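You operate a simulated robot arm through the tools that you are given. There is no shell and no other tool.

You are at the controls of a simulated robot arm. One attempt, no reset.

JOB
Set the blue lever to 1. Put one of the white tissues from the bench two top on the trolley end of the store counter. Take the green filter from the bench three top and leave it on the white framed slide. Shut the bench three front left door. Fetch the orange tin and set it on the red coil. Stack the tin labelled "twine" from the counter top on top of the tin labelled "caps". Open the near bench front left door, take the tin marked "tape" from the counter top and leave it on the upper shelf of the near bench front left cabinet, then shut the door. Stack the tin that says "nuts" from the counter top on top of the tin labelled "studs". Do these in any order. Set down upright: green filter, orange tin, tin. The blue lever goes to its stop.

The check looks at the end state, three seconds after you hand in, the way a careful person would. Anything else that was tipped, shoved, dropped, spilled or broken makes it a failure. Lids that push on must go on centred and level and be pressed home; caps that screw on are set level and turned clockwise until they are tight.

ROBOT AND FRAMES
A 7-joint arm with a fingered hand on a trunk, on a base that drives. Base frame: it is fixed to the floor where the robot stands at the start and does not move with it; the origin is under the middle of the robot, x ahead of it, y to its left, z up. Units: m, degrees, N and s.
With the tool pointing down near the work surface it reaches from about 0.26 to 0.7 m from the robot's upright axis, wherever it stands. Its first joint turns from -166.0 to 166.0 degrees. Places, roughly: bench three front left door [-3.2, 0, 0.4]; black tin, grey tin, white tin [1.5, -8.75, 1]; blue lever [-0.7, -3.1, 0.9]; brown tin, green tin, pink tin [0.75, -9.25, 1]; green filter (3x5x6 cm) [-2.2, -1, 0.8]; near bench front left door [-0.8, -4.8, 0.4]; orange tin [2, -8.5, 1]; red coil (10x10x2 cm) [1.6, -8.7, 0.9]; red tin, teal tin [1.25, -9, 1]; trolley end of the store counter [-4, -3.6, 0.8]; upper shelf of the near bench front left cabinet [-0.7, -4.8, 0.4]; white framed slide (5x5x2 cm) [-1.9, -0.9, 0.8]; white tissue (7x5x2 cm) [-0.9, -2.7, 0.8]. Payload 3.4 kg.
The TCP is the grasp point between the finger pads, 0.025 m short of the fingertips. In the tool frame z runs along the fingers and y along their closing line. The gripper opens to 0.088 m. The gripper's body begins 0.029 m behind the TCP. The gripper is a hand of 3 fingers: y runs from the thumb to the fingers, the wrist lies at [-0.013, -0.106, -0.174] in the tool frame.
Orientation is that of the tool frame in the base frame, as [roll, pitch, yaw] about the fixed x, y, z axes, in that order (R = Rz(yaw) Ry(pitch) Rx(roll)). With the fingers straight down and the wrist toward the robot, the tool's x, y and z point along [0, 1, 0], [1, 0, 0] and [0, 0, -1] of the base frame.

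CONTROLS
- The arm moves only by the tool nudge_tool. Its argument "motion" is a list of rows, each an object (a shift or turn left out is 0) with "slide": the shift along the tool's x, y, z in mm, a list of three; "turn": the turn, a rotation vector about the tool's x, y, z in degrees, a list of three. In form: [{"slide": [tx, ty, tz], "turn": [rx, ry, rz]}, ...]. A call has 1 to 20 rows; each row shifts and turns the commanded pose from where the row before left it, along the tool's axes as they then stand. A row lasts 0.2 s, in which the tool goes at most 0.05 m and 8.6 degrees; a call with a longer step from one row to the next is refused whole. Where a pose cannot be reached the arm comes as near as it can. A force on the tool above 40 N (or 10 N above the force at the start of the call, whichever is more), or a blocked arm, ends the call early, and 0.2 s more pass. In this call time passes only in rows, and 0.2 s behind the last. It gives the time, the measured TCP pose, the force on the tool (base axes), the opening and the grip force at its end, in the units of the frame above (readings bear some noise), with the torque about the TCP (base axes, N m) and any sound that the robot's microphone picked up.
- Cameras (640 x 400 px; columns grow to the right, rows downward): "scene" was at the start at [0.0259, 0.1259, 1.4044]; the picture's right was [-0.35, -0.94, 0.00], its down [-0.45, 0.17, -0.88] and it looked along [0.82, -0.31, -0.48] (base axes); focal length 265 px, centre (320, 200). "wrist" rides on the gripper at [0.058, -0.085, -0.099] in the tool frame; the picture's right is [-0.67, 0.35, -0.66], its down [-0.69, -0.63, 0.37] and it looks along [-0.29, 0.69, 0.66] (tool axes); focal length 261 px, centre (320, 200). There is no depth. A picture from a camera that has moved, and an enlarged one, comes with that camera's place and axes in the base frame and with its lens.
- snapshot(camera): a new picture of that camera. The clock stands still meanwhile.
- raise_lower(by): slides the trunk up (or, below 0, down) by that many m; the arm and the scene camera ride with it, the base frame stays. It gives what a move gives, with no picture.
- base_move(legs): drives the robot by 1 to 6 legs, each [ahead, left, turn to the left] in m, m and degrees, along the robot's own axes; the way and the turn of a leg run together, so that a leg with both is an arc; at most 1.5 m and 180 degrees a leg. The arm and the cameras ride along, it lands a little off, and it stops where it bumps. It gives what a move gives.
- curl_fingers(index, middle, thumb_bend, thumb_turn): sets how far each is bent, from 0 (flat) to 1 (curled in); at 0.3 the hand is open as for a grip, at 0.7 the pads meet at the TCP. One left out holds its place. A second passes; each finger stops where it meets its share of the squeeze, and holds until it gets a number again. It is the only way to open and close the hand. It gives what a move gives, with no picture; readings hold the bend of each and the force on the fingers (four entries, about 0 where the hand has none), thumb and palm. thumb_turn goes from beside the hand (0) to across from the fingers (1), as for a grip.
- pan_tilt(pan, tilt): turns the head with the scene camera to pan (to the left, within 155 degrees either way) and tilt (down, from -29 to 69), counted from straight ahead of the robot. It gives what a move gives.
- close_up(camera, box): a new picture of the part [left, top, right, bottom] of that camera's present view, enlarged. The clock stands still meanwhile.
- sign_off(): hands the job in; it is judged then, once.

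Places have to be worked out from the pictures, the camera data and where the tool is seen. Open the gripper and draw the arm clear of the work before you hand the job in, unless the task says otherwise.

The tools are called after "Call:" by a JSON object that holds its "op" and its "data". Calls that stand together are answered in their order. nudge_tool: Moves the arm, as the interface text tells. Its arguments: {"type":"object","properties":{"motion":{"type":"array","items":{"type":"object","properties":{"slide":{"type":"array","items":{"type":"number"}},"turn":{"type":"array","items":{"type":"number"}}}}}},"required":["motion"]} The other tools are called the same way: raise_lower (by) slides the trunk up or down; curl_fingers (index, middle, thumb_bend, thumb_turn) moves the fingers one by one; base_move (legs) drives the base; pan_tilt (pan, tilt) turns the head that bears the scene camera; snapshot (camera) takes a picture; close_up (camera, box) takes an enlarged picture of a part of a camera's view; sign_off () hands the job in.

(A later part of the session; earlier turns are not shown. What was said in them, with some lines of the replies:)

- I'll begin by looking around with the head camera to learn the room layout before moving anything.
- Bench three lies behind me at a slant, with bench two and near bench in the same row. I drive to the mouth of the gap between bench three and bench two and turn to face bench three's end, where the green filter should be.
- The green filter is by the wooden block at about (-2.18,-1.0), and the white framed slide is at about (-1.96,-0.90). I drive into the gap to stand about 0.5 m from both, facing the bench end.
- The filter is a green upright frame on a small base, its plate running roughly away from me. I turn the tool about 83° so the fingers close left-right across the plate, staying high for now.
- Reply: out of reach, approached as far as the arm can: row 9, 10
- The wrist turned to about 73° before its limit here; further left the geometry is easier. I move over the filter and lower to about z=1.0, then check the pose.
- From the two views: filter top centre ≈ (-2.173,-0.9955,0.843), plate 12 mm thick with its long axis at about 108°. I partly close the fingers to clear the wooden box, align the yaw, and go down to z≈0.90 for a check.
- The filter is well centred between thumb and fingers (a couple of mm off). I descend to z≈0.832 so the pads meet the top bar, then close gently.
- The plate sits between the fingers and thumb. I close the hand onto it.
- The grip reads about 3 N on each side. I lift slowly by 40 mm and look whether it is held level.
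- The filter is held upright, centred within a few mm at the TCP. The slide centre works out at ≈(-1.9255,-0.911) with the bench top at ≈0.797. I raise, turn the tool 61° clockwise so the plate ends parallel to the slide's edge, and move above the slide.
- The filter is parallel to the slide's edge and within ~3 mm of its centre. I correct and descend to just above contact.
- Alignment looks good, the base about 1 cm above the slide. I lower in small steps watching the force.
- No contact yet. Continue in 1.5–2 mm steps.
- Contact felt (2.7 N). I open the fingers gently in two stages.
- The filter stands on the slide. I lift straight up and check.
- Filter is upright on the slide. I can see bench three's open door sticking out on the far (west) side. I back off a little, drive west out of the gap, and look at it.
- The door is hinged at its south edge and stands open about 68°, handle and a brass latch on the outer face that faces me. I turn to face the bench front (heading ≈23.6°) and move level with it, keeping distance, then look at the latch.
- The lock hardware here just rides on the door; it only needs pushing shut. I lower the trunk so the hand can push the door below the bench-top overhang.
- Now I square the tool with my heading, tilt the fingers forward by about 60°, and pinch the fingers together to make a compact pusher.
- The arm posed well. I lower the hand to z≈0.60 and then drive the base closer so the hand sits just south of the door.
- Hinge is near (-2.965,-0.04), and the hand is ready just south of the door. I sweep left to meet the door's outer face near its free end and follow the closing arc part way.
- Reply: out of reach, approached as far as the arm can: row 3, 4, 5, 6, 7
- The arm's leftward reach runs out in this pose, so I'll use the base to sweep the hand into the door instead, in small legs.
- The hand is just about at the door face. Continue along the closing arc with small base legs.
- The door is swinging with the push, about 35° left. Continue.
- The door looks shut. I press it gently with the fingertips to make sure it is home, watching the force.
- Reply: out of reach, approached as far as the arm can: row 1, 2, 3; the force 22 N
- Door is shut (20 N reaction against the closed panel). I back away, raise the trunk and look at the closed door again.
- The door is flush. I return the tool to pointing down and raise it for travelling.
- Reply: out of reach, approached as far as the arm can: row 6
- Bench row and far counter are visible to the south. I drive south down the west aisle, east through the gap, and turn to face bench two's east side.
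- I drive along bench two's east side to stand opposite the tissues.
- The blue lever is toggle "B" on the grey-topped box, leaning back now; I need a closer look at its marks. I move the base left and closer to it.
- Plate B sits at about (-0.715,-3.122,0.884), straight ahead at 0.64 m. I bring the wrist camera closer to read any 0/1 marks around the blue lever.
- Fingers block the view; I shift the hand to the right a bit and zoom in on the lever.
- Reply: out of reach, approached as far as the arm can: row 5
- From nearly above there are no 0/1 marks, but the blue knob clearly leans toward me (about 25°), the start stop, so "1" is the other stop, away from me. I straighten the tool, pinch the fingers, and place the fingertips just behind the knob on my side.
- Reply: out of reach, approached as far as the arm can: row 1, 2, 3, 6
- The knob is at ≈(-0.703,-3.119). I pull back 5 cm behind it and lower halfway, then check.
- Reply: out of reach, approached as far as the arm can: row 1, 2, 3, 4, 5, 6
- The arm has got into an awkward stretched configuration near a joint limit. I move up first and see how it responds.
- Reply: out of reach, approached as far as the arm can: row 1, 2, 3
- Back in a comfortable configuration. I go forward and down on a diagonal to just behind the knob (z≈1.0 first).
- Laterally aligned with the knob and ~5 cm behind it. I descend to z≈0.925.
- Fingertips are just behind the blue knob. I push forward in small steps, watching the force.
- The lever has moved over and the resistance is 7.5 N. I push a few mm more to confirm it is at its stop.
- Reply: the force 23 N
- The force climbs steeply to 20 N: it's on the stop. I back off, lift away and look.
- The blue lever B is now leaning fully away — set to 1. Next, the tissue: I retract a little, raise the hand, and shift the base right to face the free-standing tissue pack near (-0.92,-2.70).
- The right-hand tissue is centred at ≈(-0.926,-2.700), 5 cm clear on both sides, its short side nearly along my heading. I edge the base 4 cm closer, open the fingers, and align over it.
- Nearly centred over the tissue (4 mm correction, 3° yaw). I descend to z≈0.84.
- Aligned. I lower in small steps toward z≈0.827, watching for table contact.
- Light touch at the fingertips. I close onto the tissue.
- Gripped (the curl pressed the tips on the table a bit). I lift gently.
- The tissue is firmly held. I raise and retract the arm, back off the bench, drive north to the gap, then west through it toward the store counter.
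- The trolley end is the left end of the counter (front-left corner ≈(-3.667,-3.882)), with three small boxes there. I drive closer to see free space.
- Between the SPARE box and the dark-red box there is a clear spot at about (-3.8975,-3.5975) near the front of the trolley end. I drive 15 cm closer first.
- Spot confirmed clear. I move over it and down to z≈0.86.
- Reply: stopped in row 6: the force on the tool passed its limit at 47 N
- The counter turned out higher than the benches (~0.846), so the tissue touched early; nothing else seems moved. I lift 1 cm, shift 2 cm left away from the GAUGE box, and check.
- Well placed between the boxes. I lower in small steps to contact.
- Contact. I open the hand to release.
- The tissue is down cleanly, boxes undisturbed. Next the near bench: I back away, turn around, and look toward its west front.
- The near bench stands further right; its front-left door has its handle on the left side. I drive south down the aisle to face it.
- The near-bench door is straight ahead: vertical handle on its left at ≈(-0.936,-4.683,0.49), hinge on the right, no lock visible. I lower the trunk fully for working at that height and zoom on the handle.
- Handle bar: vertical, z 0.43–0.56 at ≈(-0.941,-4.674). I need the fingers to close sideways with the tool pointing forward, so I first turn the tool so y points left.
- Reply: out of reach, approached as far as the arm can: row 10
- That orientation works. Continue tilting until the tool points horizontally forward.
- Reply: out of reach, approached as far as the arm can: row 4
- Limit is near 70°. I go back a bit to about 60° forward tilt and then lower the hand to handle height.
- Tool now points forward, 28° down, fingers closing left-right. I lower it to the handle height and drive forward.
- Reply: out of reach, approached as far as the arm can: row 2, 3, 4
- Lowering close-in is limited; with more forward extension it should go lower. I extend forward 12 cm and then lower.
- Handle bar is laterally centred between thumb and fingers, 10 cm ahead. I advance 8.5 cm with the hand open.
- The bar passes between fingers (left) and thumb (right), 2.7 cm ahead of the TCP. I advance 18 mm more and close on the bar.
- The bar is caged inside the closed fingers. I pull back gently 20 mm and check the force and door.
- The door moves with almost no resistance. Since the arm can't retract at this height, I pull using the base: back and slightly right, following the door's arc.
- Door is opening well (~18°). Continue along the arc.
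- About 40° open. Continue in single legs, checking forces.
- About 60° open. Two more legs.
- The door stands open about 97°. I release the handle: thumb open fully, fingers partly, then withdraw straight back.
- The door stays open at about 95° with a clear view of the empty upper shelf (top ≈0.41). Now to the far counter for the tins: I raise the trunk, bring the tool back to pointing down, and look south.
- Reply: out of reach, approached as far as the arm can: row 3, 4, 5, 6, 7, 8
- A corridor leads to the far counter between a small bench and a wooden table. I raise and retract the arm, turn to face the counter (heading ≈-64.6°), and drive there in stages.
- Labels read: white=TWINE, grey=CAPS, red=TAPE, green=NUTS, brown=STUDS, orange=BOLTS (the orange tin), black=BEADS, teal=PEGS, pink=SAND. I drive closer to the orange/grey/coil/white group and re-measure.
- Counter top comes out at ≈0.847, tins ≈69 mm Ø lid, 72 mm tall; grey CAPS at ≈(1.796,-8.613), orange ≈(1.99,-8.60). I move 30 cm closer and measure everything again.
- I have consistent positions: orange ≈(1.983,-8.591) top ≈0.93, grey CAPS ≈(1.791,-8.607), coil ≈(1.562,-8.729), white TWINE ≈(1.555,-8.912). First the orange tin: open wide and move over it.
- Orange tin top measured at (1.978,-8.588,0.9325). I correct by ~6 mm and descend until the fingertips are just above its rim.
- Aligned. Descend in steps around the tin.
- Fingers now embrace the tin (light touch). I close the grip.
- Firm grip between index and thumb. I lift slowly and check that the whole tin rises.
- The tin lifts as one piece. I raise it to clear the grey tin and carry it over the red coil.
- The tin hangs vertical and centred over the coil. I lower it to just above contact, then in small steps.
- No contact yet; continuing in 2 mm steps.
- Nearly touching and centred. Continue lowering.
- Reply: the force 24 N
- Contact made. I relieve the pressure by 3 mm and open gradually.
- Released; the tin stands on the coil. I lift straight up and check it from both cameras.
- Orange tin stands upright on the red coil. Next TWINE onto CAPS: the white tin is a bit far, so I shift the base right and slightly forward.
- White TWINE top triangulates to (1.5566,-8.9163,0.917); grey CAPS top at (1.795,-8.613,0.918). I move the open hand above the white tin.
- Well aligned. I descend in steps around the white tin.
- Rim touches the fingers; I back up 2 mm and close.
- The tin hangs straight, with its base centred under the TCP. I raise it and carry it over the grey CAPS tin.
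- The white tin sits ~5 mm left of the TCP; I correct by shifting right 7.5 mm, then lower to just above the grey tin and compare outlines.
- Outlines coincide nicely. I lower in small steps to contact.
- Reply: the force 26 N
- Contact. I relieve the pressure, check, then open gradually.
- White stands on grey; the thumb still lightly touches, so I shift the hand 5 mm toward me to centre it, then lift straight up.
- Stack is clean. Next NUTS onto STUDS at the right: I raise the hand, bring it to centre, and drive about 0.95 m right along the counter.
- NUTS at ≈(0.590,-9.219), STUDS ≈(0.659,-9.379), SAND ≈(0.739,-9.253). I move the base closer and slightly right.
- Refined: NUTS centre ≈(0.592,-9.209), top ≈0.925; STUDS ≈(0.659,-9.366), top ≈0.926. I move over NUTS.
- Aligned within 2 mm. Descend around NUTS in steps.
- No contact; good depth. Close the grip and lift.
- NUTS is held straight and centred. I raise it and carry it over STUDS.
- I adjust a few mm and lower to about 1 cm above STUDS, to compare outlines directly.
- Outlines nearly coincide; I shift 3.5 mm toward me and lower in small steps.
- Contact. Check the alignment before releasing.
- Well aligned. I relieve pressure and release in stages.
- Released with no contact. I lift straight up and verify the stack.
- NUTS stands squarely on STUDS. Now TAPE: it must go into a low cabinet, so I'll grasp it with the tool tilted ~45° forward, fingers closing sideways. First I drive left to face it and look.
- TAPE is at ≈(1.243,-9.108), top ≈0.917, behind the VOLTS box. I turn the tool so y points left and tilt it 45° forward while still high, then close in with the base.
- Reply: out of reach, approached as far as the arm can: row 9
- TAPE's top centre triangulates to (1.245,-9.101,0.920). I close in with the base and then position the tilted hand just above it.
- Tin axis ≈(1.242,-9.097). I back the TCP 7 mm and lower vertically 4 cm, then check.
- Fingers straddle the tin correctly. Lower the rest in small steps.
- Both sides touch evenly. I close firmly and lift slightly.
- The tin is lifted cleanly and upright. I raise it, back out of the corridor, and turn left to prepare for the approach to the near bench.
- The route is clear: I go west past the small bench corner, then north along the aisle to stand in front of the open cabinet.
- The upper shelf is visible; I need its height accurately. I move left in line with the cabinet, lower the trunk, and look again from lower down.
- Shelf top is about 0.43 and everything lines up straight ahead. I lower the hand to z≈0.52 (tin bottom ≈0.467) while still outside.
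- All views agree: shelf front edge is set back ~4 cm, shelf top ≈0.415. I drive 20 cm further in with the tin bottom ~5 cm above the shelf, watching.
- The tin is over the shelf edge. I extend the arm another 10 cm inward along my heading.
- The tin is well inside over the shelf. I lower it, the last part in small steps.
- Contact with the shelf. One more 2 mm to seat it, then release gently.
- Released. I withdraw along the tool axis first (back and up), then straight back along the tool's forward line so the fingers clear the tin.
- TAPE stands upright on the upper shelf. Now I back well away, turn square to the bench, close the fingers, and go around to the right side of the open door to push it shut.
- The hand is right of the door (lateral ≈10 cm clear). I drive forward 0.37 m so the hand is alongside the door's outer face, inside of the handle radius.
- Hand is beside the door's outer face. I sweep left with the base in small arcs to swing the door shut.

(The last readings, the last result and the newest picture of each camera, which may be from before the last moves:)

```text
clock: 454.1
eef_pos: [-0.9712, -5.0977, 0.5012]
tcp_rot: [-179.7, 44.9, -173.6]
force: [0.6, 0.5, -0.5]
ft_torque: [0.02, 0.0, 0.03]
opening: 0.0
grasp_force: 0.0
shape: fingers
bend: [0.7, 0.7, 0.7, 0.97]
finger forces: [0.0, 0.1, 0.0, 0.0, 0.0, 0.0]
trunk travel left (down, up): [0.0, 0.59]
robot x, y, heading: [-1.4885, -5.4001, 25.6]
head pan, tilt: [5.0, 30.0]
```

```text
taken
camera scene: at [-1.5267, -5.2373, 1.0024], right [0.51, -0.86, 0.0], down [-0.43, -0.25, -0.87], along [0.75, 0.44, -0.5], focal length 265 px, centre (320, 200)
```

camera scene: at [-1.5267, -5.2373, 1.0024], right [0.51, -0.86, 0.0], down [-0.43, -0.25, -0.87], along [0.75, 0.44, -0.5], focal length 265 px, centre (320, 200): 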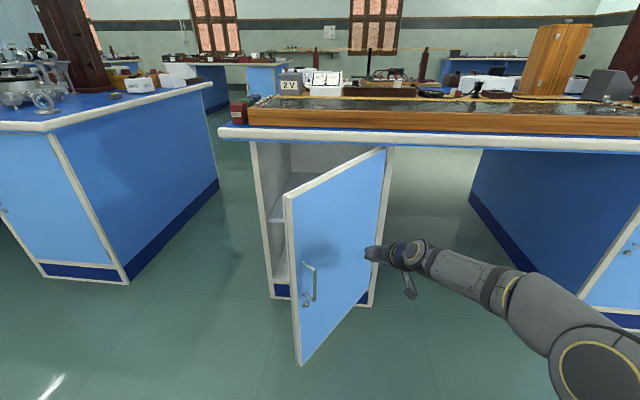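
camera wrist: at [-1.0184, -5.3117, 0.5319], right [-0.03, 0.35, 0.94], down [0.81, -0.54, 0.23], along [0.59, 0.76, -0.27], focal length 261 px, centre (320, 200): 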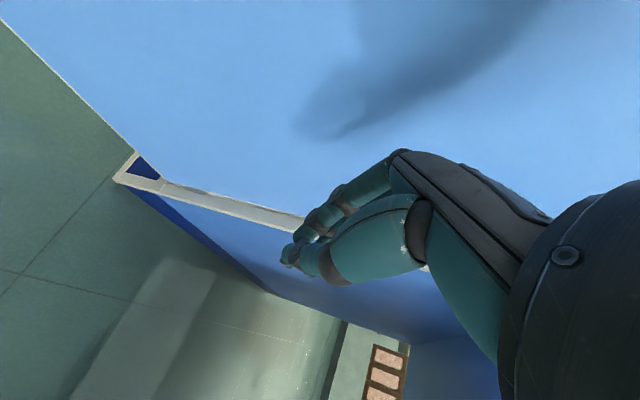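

Door is swinging in (~50°). Continue along the arc.

Call:
{"op": "base_move", "data": {"legs": [[0.035, 0.12, 0], [0.045, 0.05, 0]]}}

Call:
{"op": "snapshot", "data": {"camera": "scene"}}

```text
clock: 456.0
eef_pos: [-0.9726, -4.9099, 0.5032]
tcp_rot: [-179.9, 44.9, -173.7]
force: [0.3, -0.4, 0.5]
ft_torque: [0.01, 0.02, 0.0]
opening: 0.0001
grasp_force: 0.0
shape: fingers
bend: [0.7, 0.7, 0.7, 0.97]
finger forces: [0.1, 0.0, 0.0, 0.1, 0.0, 0.0]
trunk travel left (down, up): [0.0, 0.59]
robot x, y, heading: [-1.4847, -5.2132, 25.4]
head pan, tilt: [5.0, 30.0]
```

```text
taken
camera scene: at [-1.5277, -5.05, 1.0024], right [0.51, -0.86, 0.0], down [-0.43, -0.25, -0.87], along [0.75, 0.44, -0.5], focal length 265 px, centre (320, 200)
```

scene: 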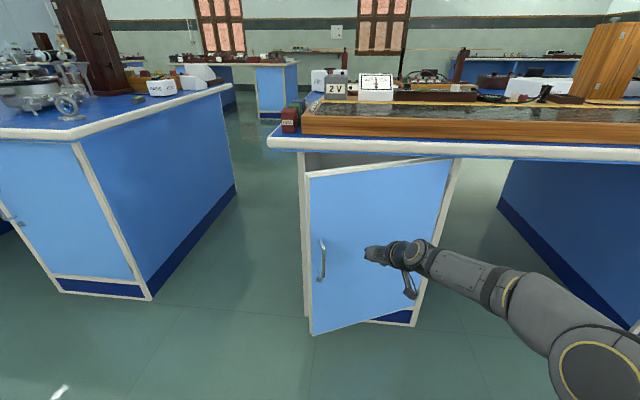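

Nearly shut (~18°). I push forward now.

Call:
{"op": "base_move", "data": {"legs": [[0.08, 0.03, 0]]}}

Call:
{"op": "base_move", "data": {"legs": [[0.04, 0, 0]]}}

Call:
{"op": "snapshot", "data": {"camera": "scene"}}

```text
clock: 457.1
eef_pos: [-0.9147, -4.8489, 0.5001]
tcp_rot: [-179.7, 45.0, -173.5]
force: [0.0, -0.4, -0.9]
ft_torque: [0.0, 0.0, 0.01]
opening: 0.0
grasp_force: 0.1
shape: fingers
bend: [0.7, 0.7, 0.7, 0.97]
finger forces: [0.1, 0.0, 0.0, 0.0, 0.0, 0.1]
trunk travel left (down, up): [0.0, 0.59]
robot x, y, heading: [-1.4266, -5.1499, 25.6]
head pan, tilt: [5.0, 30.0]
```

```text
clock: 457.9
eef_pos: [-0.8784, -4.8325, 0.5006]
tcp_rot: [-179.7, 44.9, -173.6]
force: [-0.5, 0.9, 0.9]
ft_torque: [0.0, 0.01, 0.0]
opening: 0.0
grasp_force: 0.0
shape: fingers
bend: [0.7, 0.7, 0.7, 0.97]
finger forces: [0.0, 0.0, 0.0, 0.0, 0.0, 0.1]
trunk travel left (down, up): [0.0, 0.59]
robot x, y, heading: [-1.3895, -5.1368, 25.3]
head pan, tilt: [5.0, 30.0]
```

```text
taken
camera scene: at [-1.4324, -4.9716, 1.0024], right [0.51, -0.86, 0.0], down [-0.43, -0.25, -0.87], along [0.75, 0.44, -0.5], focal length 265 px, centre (320, 200)
```

scene: 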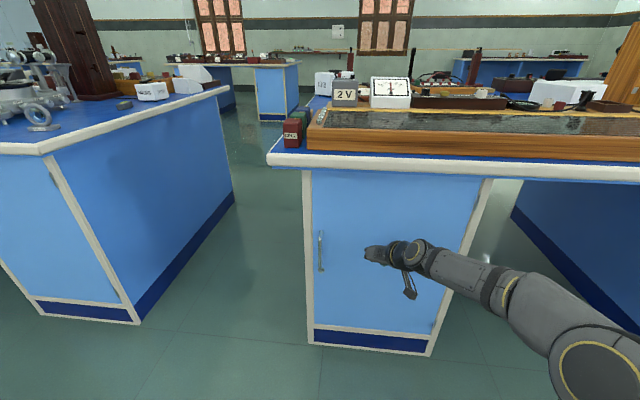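

Looks shut. I press gently to confirm it's home.

Call:
{"op": "base_move", "data": {"legs": [[0.025, 0, 0]]}}

Call:
{"op": "base_move", "data": {"legs": [[0.02, 0, 0]]}}

Call:
{"op": "close_up", "data": {"camera": "scene", "box": [270, 140, 530, 370]}}

```text
clock: 458.8
eef_pos: [-0.8575, -4.82, 0.5014]
tcp_rot: [-179.7, 44.7, -173.3]
force: [-35.9, -5.7, -6.5]
ft_torque: [-0.06, 0.16, 0.33]
opening: 0.0
grasp_force: 17.5
shape: fingers
bend: [0.7, 0.73, 0.7, 0.97]
finger forces: [0.1, 35.2, 0.0, 0.0, 0.1, 0.0]
trunk travel left (down, up): [0.0, 0.59]
robot x, y, heading: [-1.3685, -5.1237, 25.3]
head pan, tilt: [5.0, 30.0]
```

```text
clock: 459.6
eef_pos: [-0.8599, -4.8108, 0.4956]
tcp_rot: [-179.3, 43.2, -171.8]
force: [-14.0, -10.3, 2.2]
ft_torque: [0.02, -0.06, -0.03]
opening: 0.0001
grasp_force: 8.3
shape: fingers
bend: [0.7, 0.73, 0.7, 0.97]
finger forces: [0.0, 16.6, 0.0, 0.0, 0.0, 0.0]
trunk travel left (down, up): [0.0, 0.59]
robot x, y, heading: [-1.3615, -5.1185, 25.6]
head pan, tilt: [5.0, 30.0]
stopped in leg 1: the force on the tool passed its limit at 60 N (the readings are from after the stop); the commanded pose is now the measured one
```

```text
1.74 times, centred on (400, 255) of scene
camera zoom: at [-1.4031, -4.9576, 1.0025], right [0.51, -0.86, 0.0], down [-0.43, -0.25, -0.87], along [0.75, 0.44, -0.5], focal length 461 px, centre (181, 104)
```

zoom: 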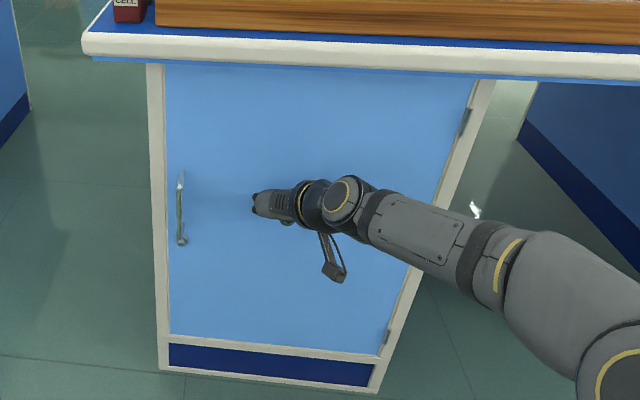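

Door is firmly shut. I back away, raise the trunk and check the door remains closed.

Call:
{"op": "base_move", "data": {"legs": [[-0.5, 0, 0]]}}

Call:
{"op": "raise_lower", "data": {"by": 0.35}}

Call:
{"op": "snapshot", "data": {"camera": "scene"}}

```text
clock: 462.5
eef_pos: [-1.3116, -5.0279, 0.4963]
tcp_rot: [-179.4, 43.4, -172.1]
force: [0.9, 0.3, -0.1]
ft_torque: [-0.03, -0.02, 0.01]
opening: 0.0
grasp_force: 0.1
shape: fingers
bend: [0.7, 0.7, 0.7, 0.97]
finger forces: [0.1, 0.0, 0.0, 0.0, 0.0, 0.0]
trunk travel left (down, up): [0.0, 0.59]
robot x, y, heading: [-1.815, -5.3405, 25.5]
head pan, tilt: [5.0, 30.0]
```

```text
clock: 465.9
eef_pos: [-1.3114, -5.0281, 0.8443]
tcp_rot: [-179.5, 43.4, -172.2]
force: [-0.4, 0.1, 0.4]
ft_torque: [0.01, -0.04, -0.01]
opening: 0.0002
grasp_force: 0.1
shape: fingers
bend: [0.7, 0.7, 0.7, 0.97]
finger forces: [0.0, 0.0, 0.0, 0.1, 0.1, 0.1]
trunk travel left (down, up): [-0.35, 0.24]
robot x, y, heading: [-1.8151, -5.3375, 25.4]
head pan, tilt: [5.0, 30.0]
```

```text
taken
camera scene: at [-1.8565, -5.1733, 1.3524], right [0.51, -0.86, 0.0], down [-0.43, -0.25, -0.87], along [0.75, 0.44, -0.5], focal length 265 px, centre (320, 200)
```

scene: 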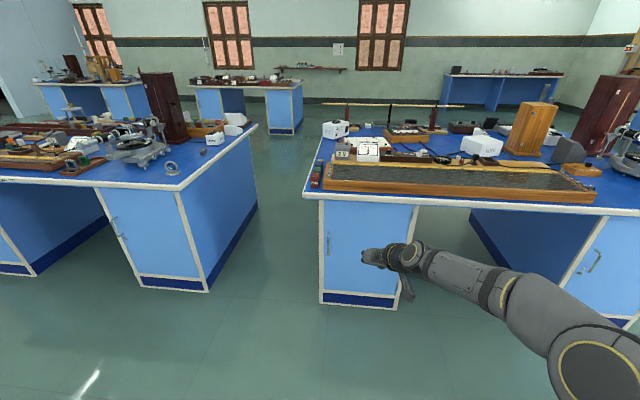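

Both doors and all items are handled. For certainty I want to re-check the blue lever from bench two's west side; I first raise the arm clear, then drive north along the aisle.

Call:
{"op": "nudge_tool", "data": {"motion": [{"slide": [-33, 0, -33]}, {"slide": [-33, 0, -33]}, {"slide": [-33, 0, -33]}, {"slide": [-33, 0, -33]}, {"slide": [-33, 0, -33]}]}}

Call:
{"op": "base_move", "data": {"legs": [[-0.1, 0.8, 0], [0, 0.75, 0]]}}

Call:
{"op": "pan_tilt", "data": {"pan": 0, "tilt": 20}}

Call:
{"op": "snapshot", "data": {"camera": "scene"}}

```text
clock: 467.1
eef_pos: [-1.3058, -5.0265, 1.0788]
tcp_rot: [-179.2, 43.4, -172.0]
force: [0.1, 0.7, 0.2]
ft_torque: [0.04, -0.03, 0.02]
opening: 0.0
grasp_force: 0.1
shape: fingers
bend: [0.7, 0.7, 0.7, 0.97]
finger forces: [0.1, 0.0, 0.1, 0.0, 0.0, 0.0]
trunk travel left (down, up): [-0.35, 0.24]
robot x, y, heading: [-1.8145, -5.338, 25.5]
head pan, tilt: [5.0, 30.0]
```

```text
clock: 475.1
eef_pos: [-2.0619, -3.6701, 1.0784]
tcp_rot: [-179.5, 43.4, -172.2]
force: [0.6, -0.5, -0.5]
ft_torque: [0.01, 0.03, -0.01]
opening: 0.0002
grasp_force: 0.0
shape: fingers
bend: [0.7, 0.7, 0.7, 0.97]
finger forces: [0.0, 0.0, 0.0, 0.1, 0.0, 0.0]
trunk travel left (down, up): [-0.35, 0.24]
robot x, y, heading: [-2.572, -3.9831, 25.4]
head pan, tilt: [5.0, 30.0]
```

```text
clock: 475.8
eef_pos: [-2.0622, -3.6712, 1.0791]
tcp_rot: [-179.5, 43.4, -172.3]
force: [-0.8, -0.5, 0.3]
ft_torque: [-0.01, -0.01, -0.04]
opening: 0.0
grasp_force: 0.1
shape: fingers
bend: [0.7, 0.7, 0.7, 0.97]
finger forces: [0.1, 0.0, 0.1, 0.0, 0.0, 0.0]
trunk travel left (down, up): [-0.35, 0.24]
robot x, y, heading: [-2.5705, -3.9801, 25.4]
head pan, tilt: [0.0, 20.0]
```

```text
taken
camera scene: at [-2.6067, -3.8243, 1.3684], right [0.43, -0.9, 0.0], down [-0.31, -0.15, -0.94], along [0.85, 0.4, -0.34], focal length 265 px, centre (320, 200)
```

scene: 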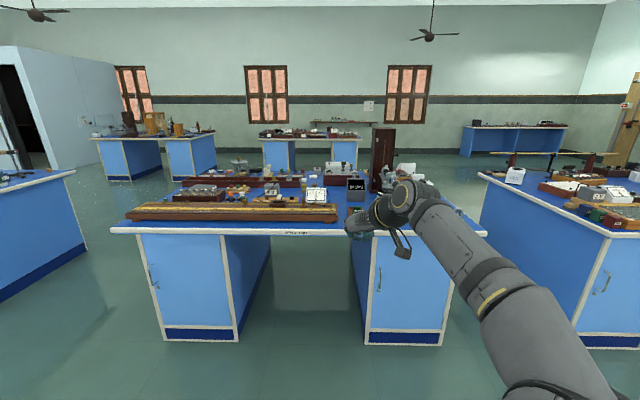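

Call:
{"op": "close_up", "data": {"camera": "scene", "box": [290, 140, 400, 210]}}

```text
5.71 times, centred on (345, 175) of scene
camera zoom: at [-2.6067, -3.8243, 1.3684], right [0.43, -0.9, 0.0], down [-0.31, -0.15, -0.94], along [0.85, 0.4, -0.34], focal length 1513 px, centre (177, 343)
```

zoom: 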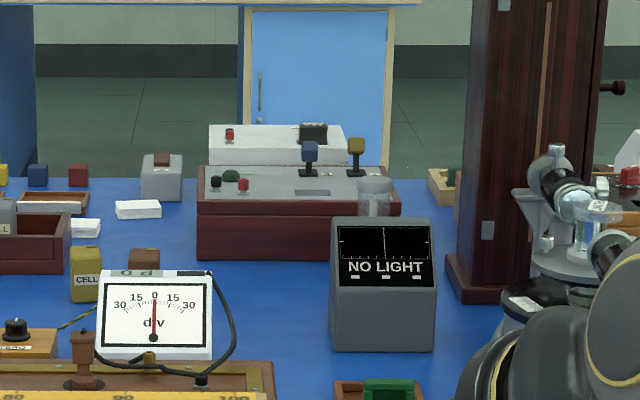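

Call:
{"op": "close_up", "data": {"camera": "scene", "box": [335, 158, 363, 178]}}

```text
16.00 times, centred on (349, 168) of scene
camera zoom: at [-2.6067, -3.8243, 1.3684], right [0.43, -0.9, 0.0], down [-0.31, -0.15, -0.94], along [0.85, 0.4, -0.34], focal length 4237 px, centre (-144, 712)
```

zoom: 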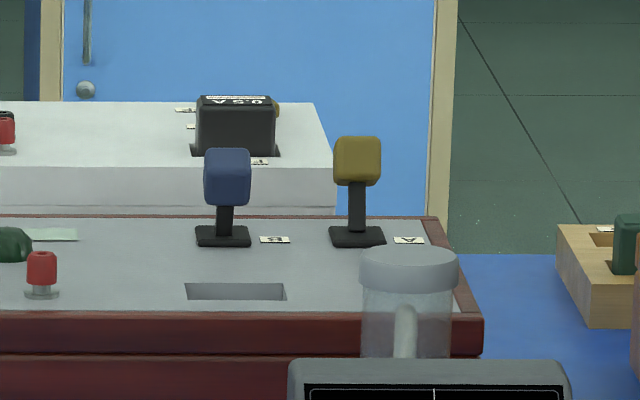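

The lever is clearly at the opposite stop from its untouched neighbour. I use the zoom to double-check the far-counter stacks, the tissue, and the filter from here.

Call:
{"op": "pan_tilt", "data": {"pan": -78, "tilt": 10}}

Call:
{"op": "snapshot", "data": {"camera": "scene"}}

Call:
{"op": "pan_tilt", "data": {"pan": 155, "tilt": 20}}

Call:
{"op": "snapshot", "data": {"camera": "scene"}}

Call:
{"op": "pan_tilt", "data": {"pan": 60, "tilt": 15}}

Call:
{"op": "snapshot", "data": {"camera": "scene"}}

```text
clock: 477.3
eef_pos: [-2.0617, -3.6709, 1.0783]
tcp_rot: [-179.5, 43.4, -172.2]
force: [0.4, 1.1, -0.1]
ft_torque: [0.02, -0.02, -0.03]
opening: 0.0
grasp_force: 0.0
shape: fingers
bend: [0.7, 0.7, 0.7, 0.97]
finger forces: [0.0, 0.0, 0.0, 0.0, 0.0, 0.0]
trunk travel left (down, up): [-0.35, 0.24]
robot x, y, heading: [-2.571, -3.9774, 25.4]
head pan, tilt: [-78.0, 10.0]
```

```text
taken
camera scene: at [-2.6344, -3.938, 1.3847], right [-0.79, -0.61, 0.0], down [-0.11, 0.14, -0.98], along [0.6, -0.78, -0.17], focal length 265 px, centre (320, 200)
```

scene: 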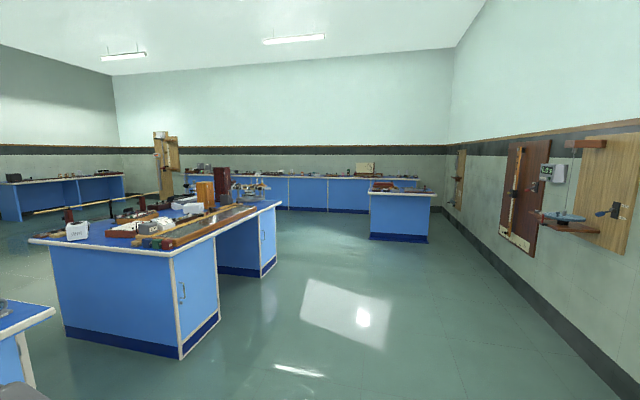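

```text
clock: 480.6
eef_pos: [-2.0613, -3.6716, 1.078]
tcp_rot: [-179.4, 43.4, -172.1]
force: [0.9, 0.2, 0.2]
ft_torque: [-0.01, 0.06, 0.01]
opening: 0.0001
grasp_force: 0.1
shape: fingers
bend: [0.7, 0.7, 0.7, 0.97]
finger forces: [0.0, 0.0, 0.0, 0.0, 0.1, 0.1]
trunk travel left (down, up): [-0.35, 0.24]
robot x, y, heading: [-2.5716, -3.9818, 25.2]
head pan, tilt: [154.7, 20.0]
```

```text
taken
camera scene: at [-2.784, -3.8642, 1.3685], right [0.0, 1.0, 0.0], down [0.34, 0.0, -0.94], along [-0.94, 0.0, -0.34], focal length 265 px, centre (320, 200)
```

scene: 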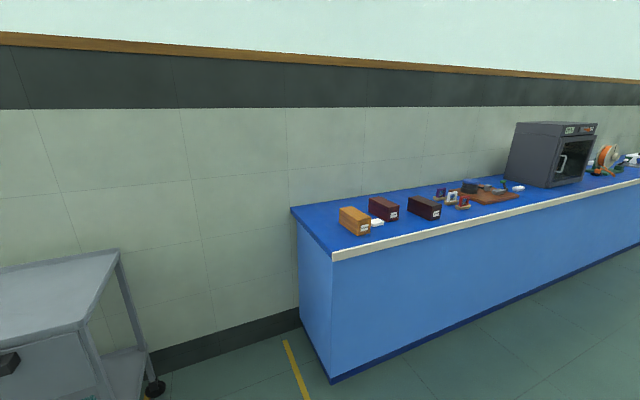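

```text
clock: 482.4
eef_pos: [-2.0614, -3.6705, 1.0788]
tcp_rot: [-179.4, 43.4, -172.2]
force: [0.5, 0.5, 0.6]
ft_torque: [-0.03, -0.01, 0.0]
opening: 0.0
grasp_force: 0.1
shape: fingers
bend: [0.7, 0.7, 0.7, 0.97]
finger forces: [0.0, 0.0, 0.1, 0.0, 0.1, 0.0]
trunk travel left (down, up): [-0.35, 0.24]
robot x, y, heading: [-2.5688, -3.9789, 25.2]
head pan, tilt: [60.0, 15.0]
```

```text
taken
camera scene: at [-2.6833, -3.771, 1.3766], right [1.0, -0.08, 0.0], down [-0.02, -0.26, -0.97], along [0.08, 0.96, -0.26], focal length 265 px, centre (320, 200)
```

scene: 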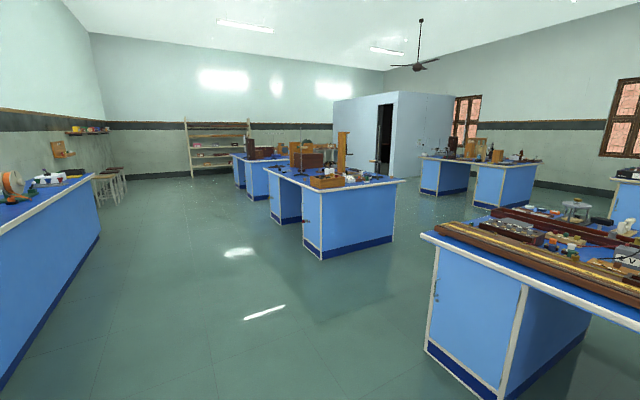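

Call:
{"op": "close_up", "data": {"camera": "scene", "box": [345, 160, 395, 195]}}

Call:
{"op": "close_up", "data": {"camera": "scene", "box": [225, 150, 345, 265]}}

Call:
{"op": "pan_tilt", "data": {"pan": -78, "tilt": 10}}

Call:
{"op": "close_up", "data": {"camera": "scene", "box": [270, 160, 350, 190]}}

```text
11.43 times, centred on (370, 178) of scene
camera zoom: at [-2.6833, -3.771, 1.3766], right [1.0, -0.08, 0.0], down [-0.02, -0.26, -0.97], along [0.08, 0.96, -0.26], focal length 3027 px, centre (-251, 457)
```

zoom: 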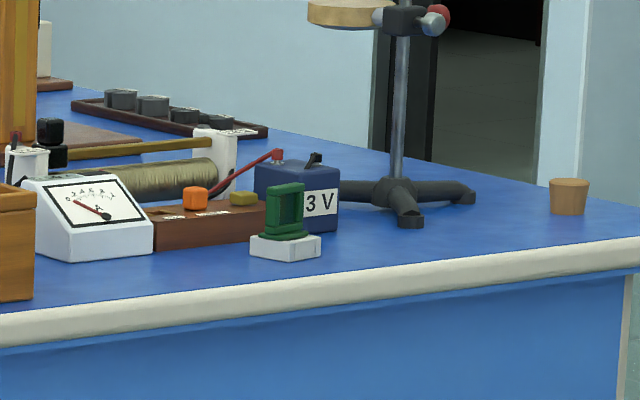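

```text
3.48 times, centred on (285, 208) of scene
camera zoom: at [-2.6833, -3.771, 1.3766], right [1.0, -0.08, 0.0], down [-0.02, -0.26, -0.97], along [0.08, 0.96, -0.26], focal length 921 px, centre (442, 174)
```

zoom: 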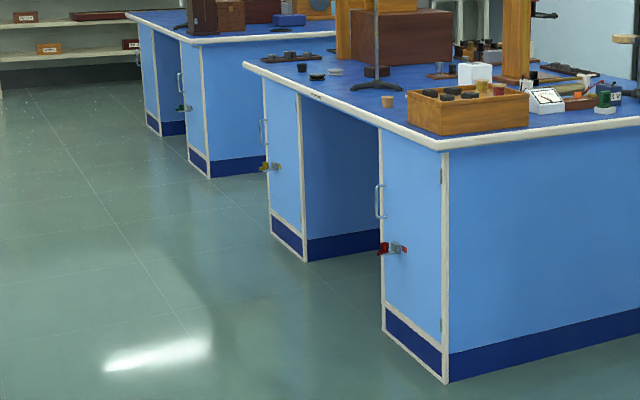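

```text
clock: 484.6
eef_pos: [-2.0618, -3.6703, 1.0783]
tcp_rot: [-179.5, 43.4, -172.3]
force: [-0.4, -0.5, -1.2]
ft_torque: [-0.02, 0.03, -0.02]
opening: 0.0001
grasp_force: 0.2
shape: fingers
bend: [0.7, 0.7, 0.7, 0.97]
finger forces: [0.0, 0.0, 0.0, 0.0, 0.1, 0.1]
trunk travel left (down, up): [-0.35, 0.24]
robot x, y, heading: [-2.5688, -3.983, 25.5]
head pan, tilt: [-78.0, 10.0]
```

```text
8.00 times, centred on (310, 175) of scene
camera zoom: at [-2.6344, -3.938, 1.3847], right [-0.79, -0.61, 0.0], down [-0.11, 0.14, -0.98], along [0.6, -0.78, -0.17], focal length 2119 px, centre (400, 400)
```

zoom: 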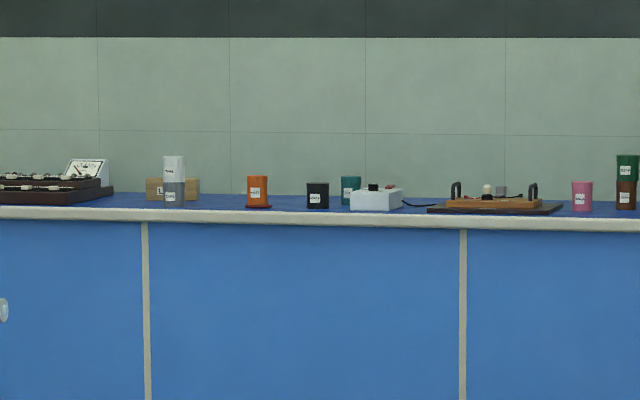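

Everything checks out: filter on slide, both doors shut, lever over, tissue placed, both stacks and the orange tin upright. I open the gripper (arm already clear over the aisle) and hand in.

Call:
{"op": "curl_fingers", "data": {"index": 0.3, "middle": 0.3, "thumb_bend": 0.3}}

Call:
{"op": "sign_off", "data": {}}

```text
clock: 485.6
eef_pos: [-2.0617, -3.6708, 1.0786]
tcp_rot: [-179.5, 43.5, -172.2]
force: [0.8, 0.0, -0.1]
ft_torque: [0.03, -0.04, 0.01]
opening: 0.0843
grasp_force: 0.0
shape: fingers
bend: [0.3, 0.3, 0.3, 0.97]
finger forces: [0.1, 0.0, 0.0, 0.0, 0.0, 0.0]
trunk travel left (down, up): [-0.35, 0.24]
robot x, y, heading: [-2.5684, -3.982, 25.2]
head pan, tilt: [-78.0, 10.0]
```

```text
The job is handed in.
```

I did all eight items and handed the job in. I checked each from the cameras before signing off, except the "tape" tin: its door was already shut, so I last saw it upright on the shelf just before closing.

- **Blue lever:** I pushed it away from the operator's side until it stopped. There are no 0/1 marks on the switch, so I took "1" to be the stop opposite where it started. The untouched yellow lever beside it still leans the other way.
- **Tissue:** One white tissue pack is on the trolley end of the store counter, between the boxes labelled "spare" and "gauge". Its first touchdown was harder than intended, about 47 N, because the counter is higher than the benches. Nothing moved.
- **Green filter:** It stands upright on the white framed slide.
- **Bench three front left door:** It is shut.
- **Orange tin:** It stands upright on the red coil.
- **"Twine" on "caps":** Stacked, both upright.
- **"Tape":** It is on the upper shelf of the near bench front left cabinet, and the door is shut. My confirming push on the closed door reached 60 N and stopped itself. The tin stands about 10 cm behind the door.
- **"Nuts" on "studs":** Stacked, both upright.

The gripper is open and the arm is clear of the benches, out over the aisle.
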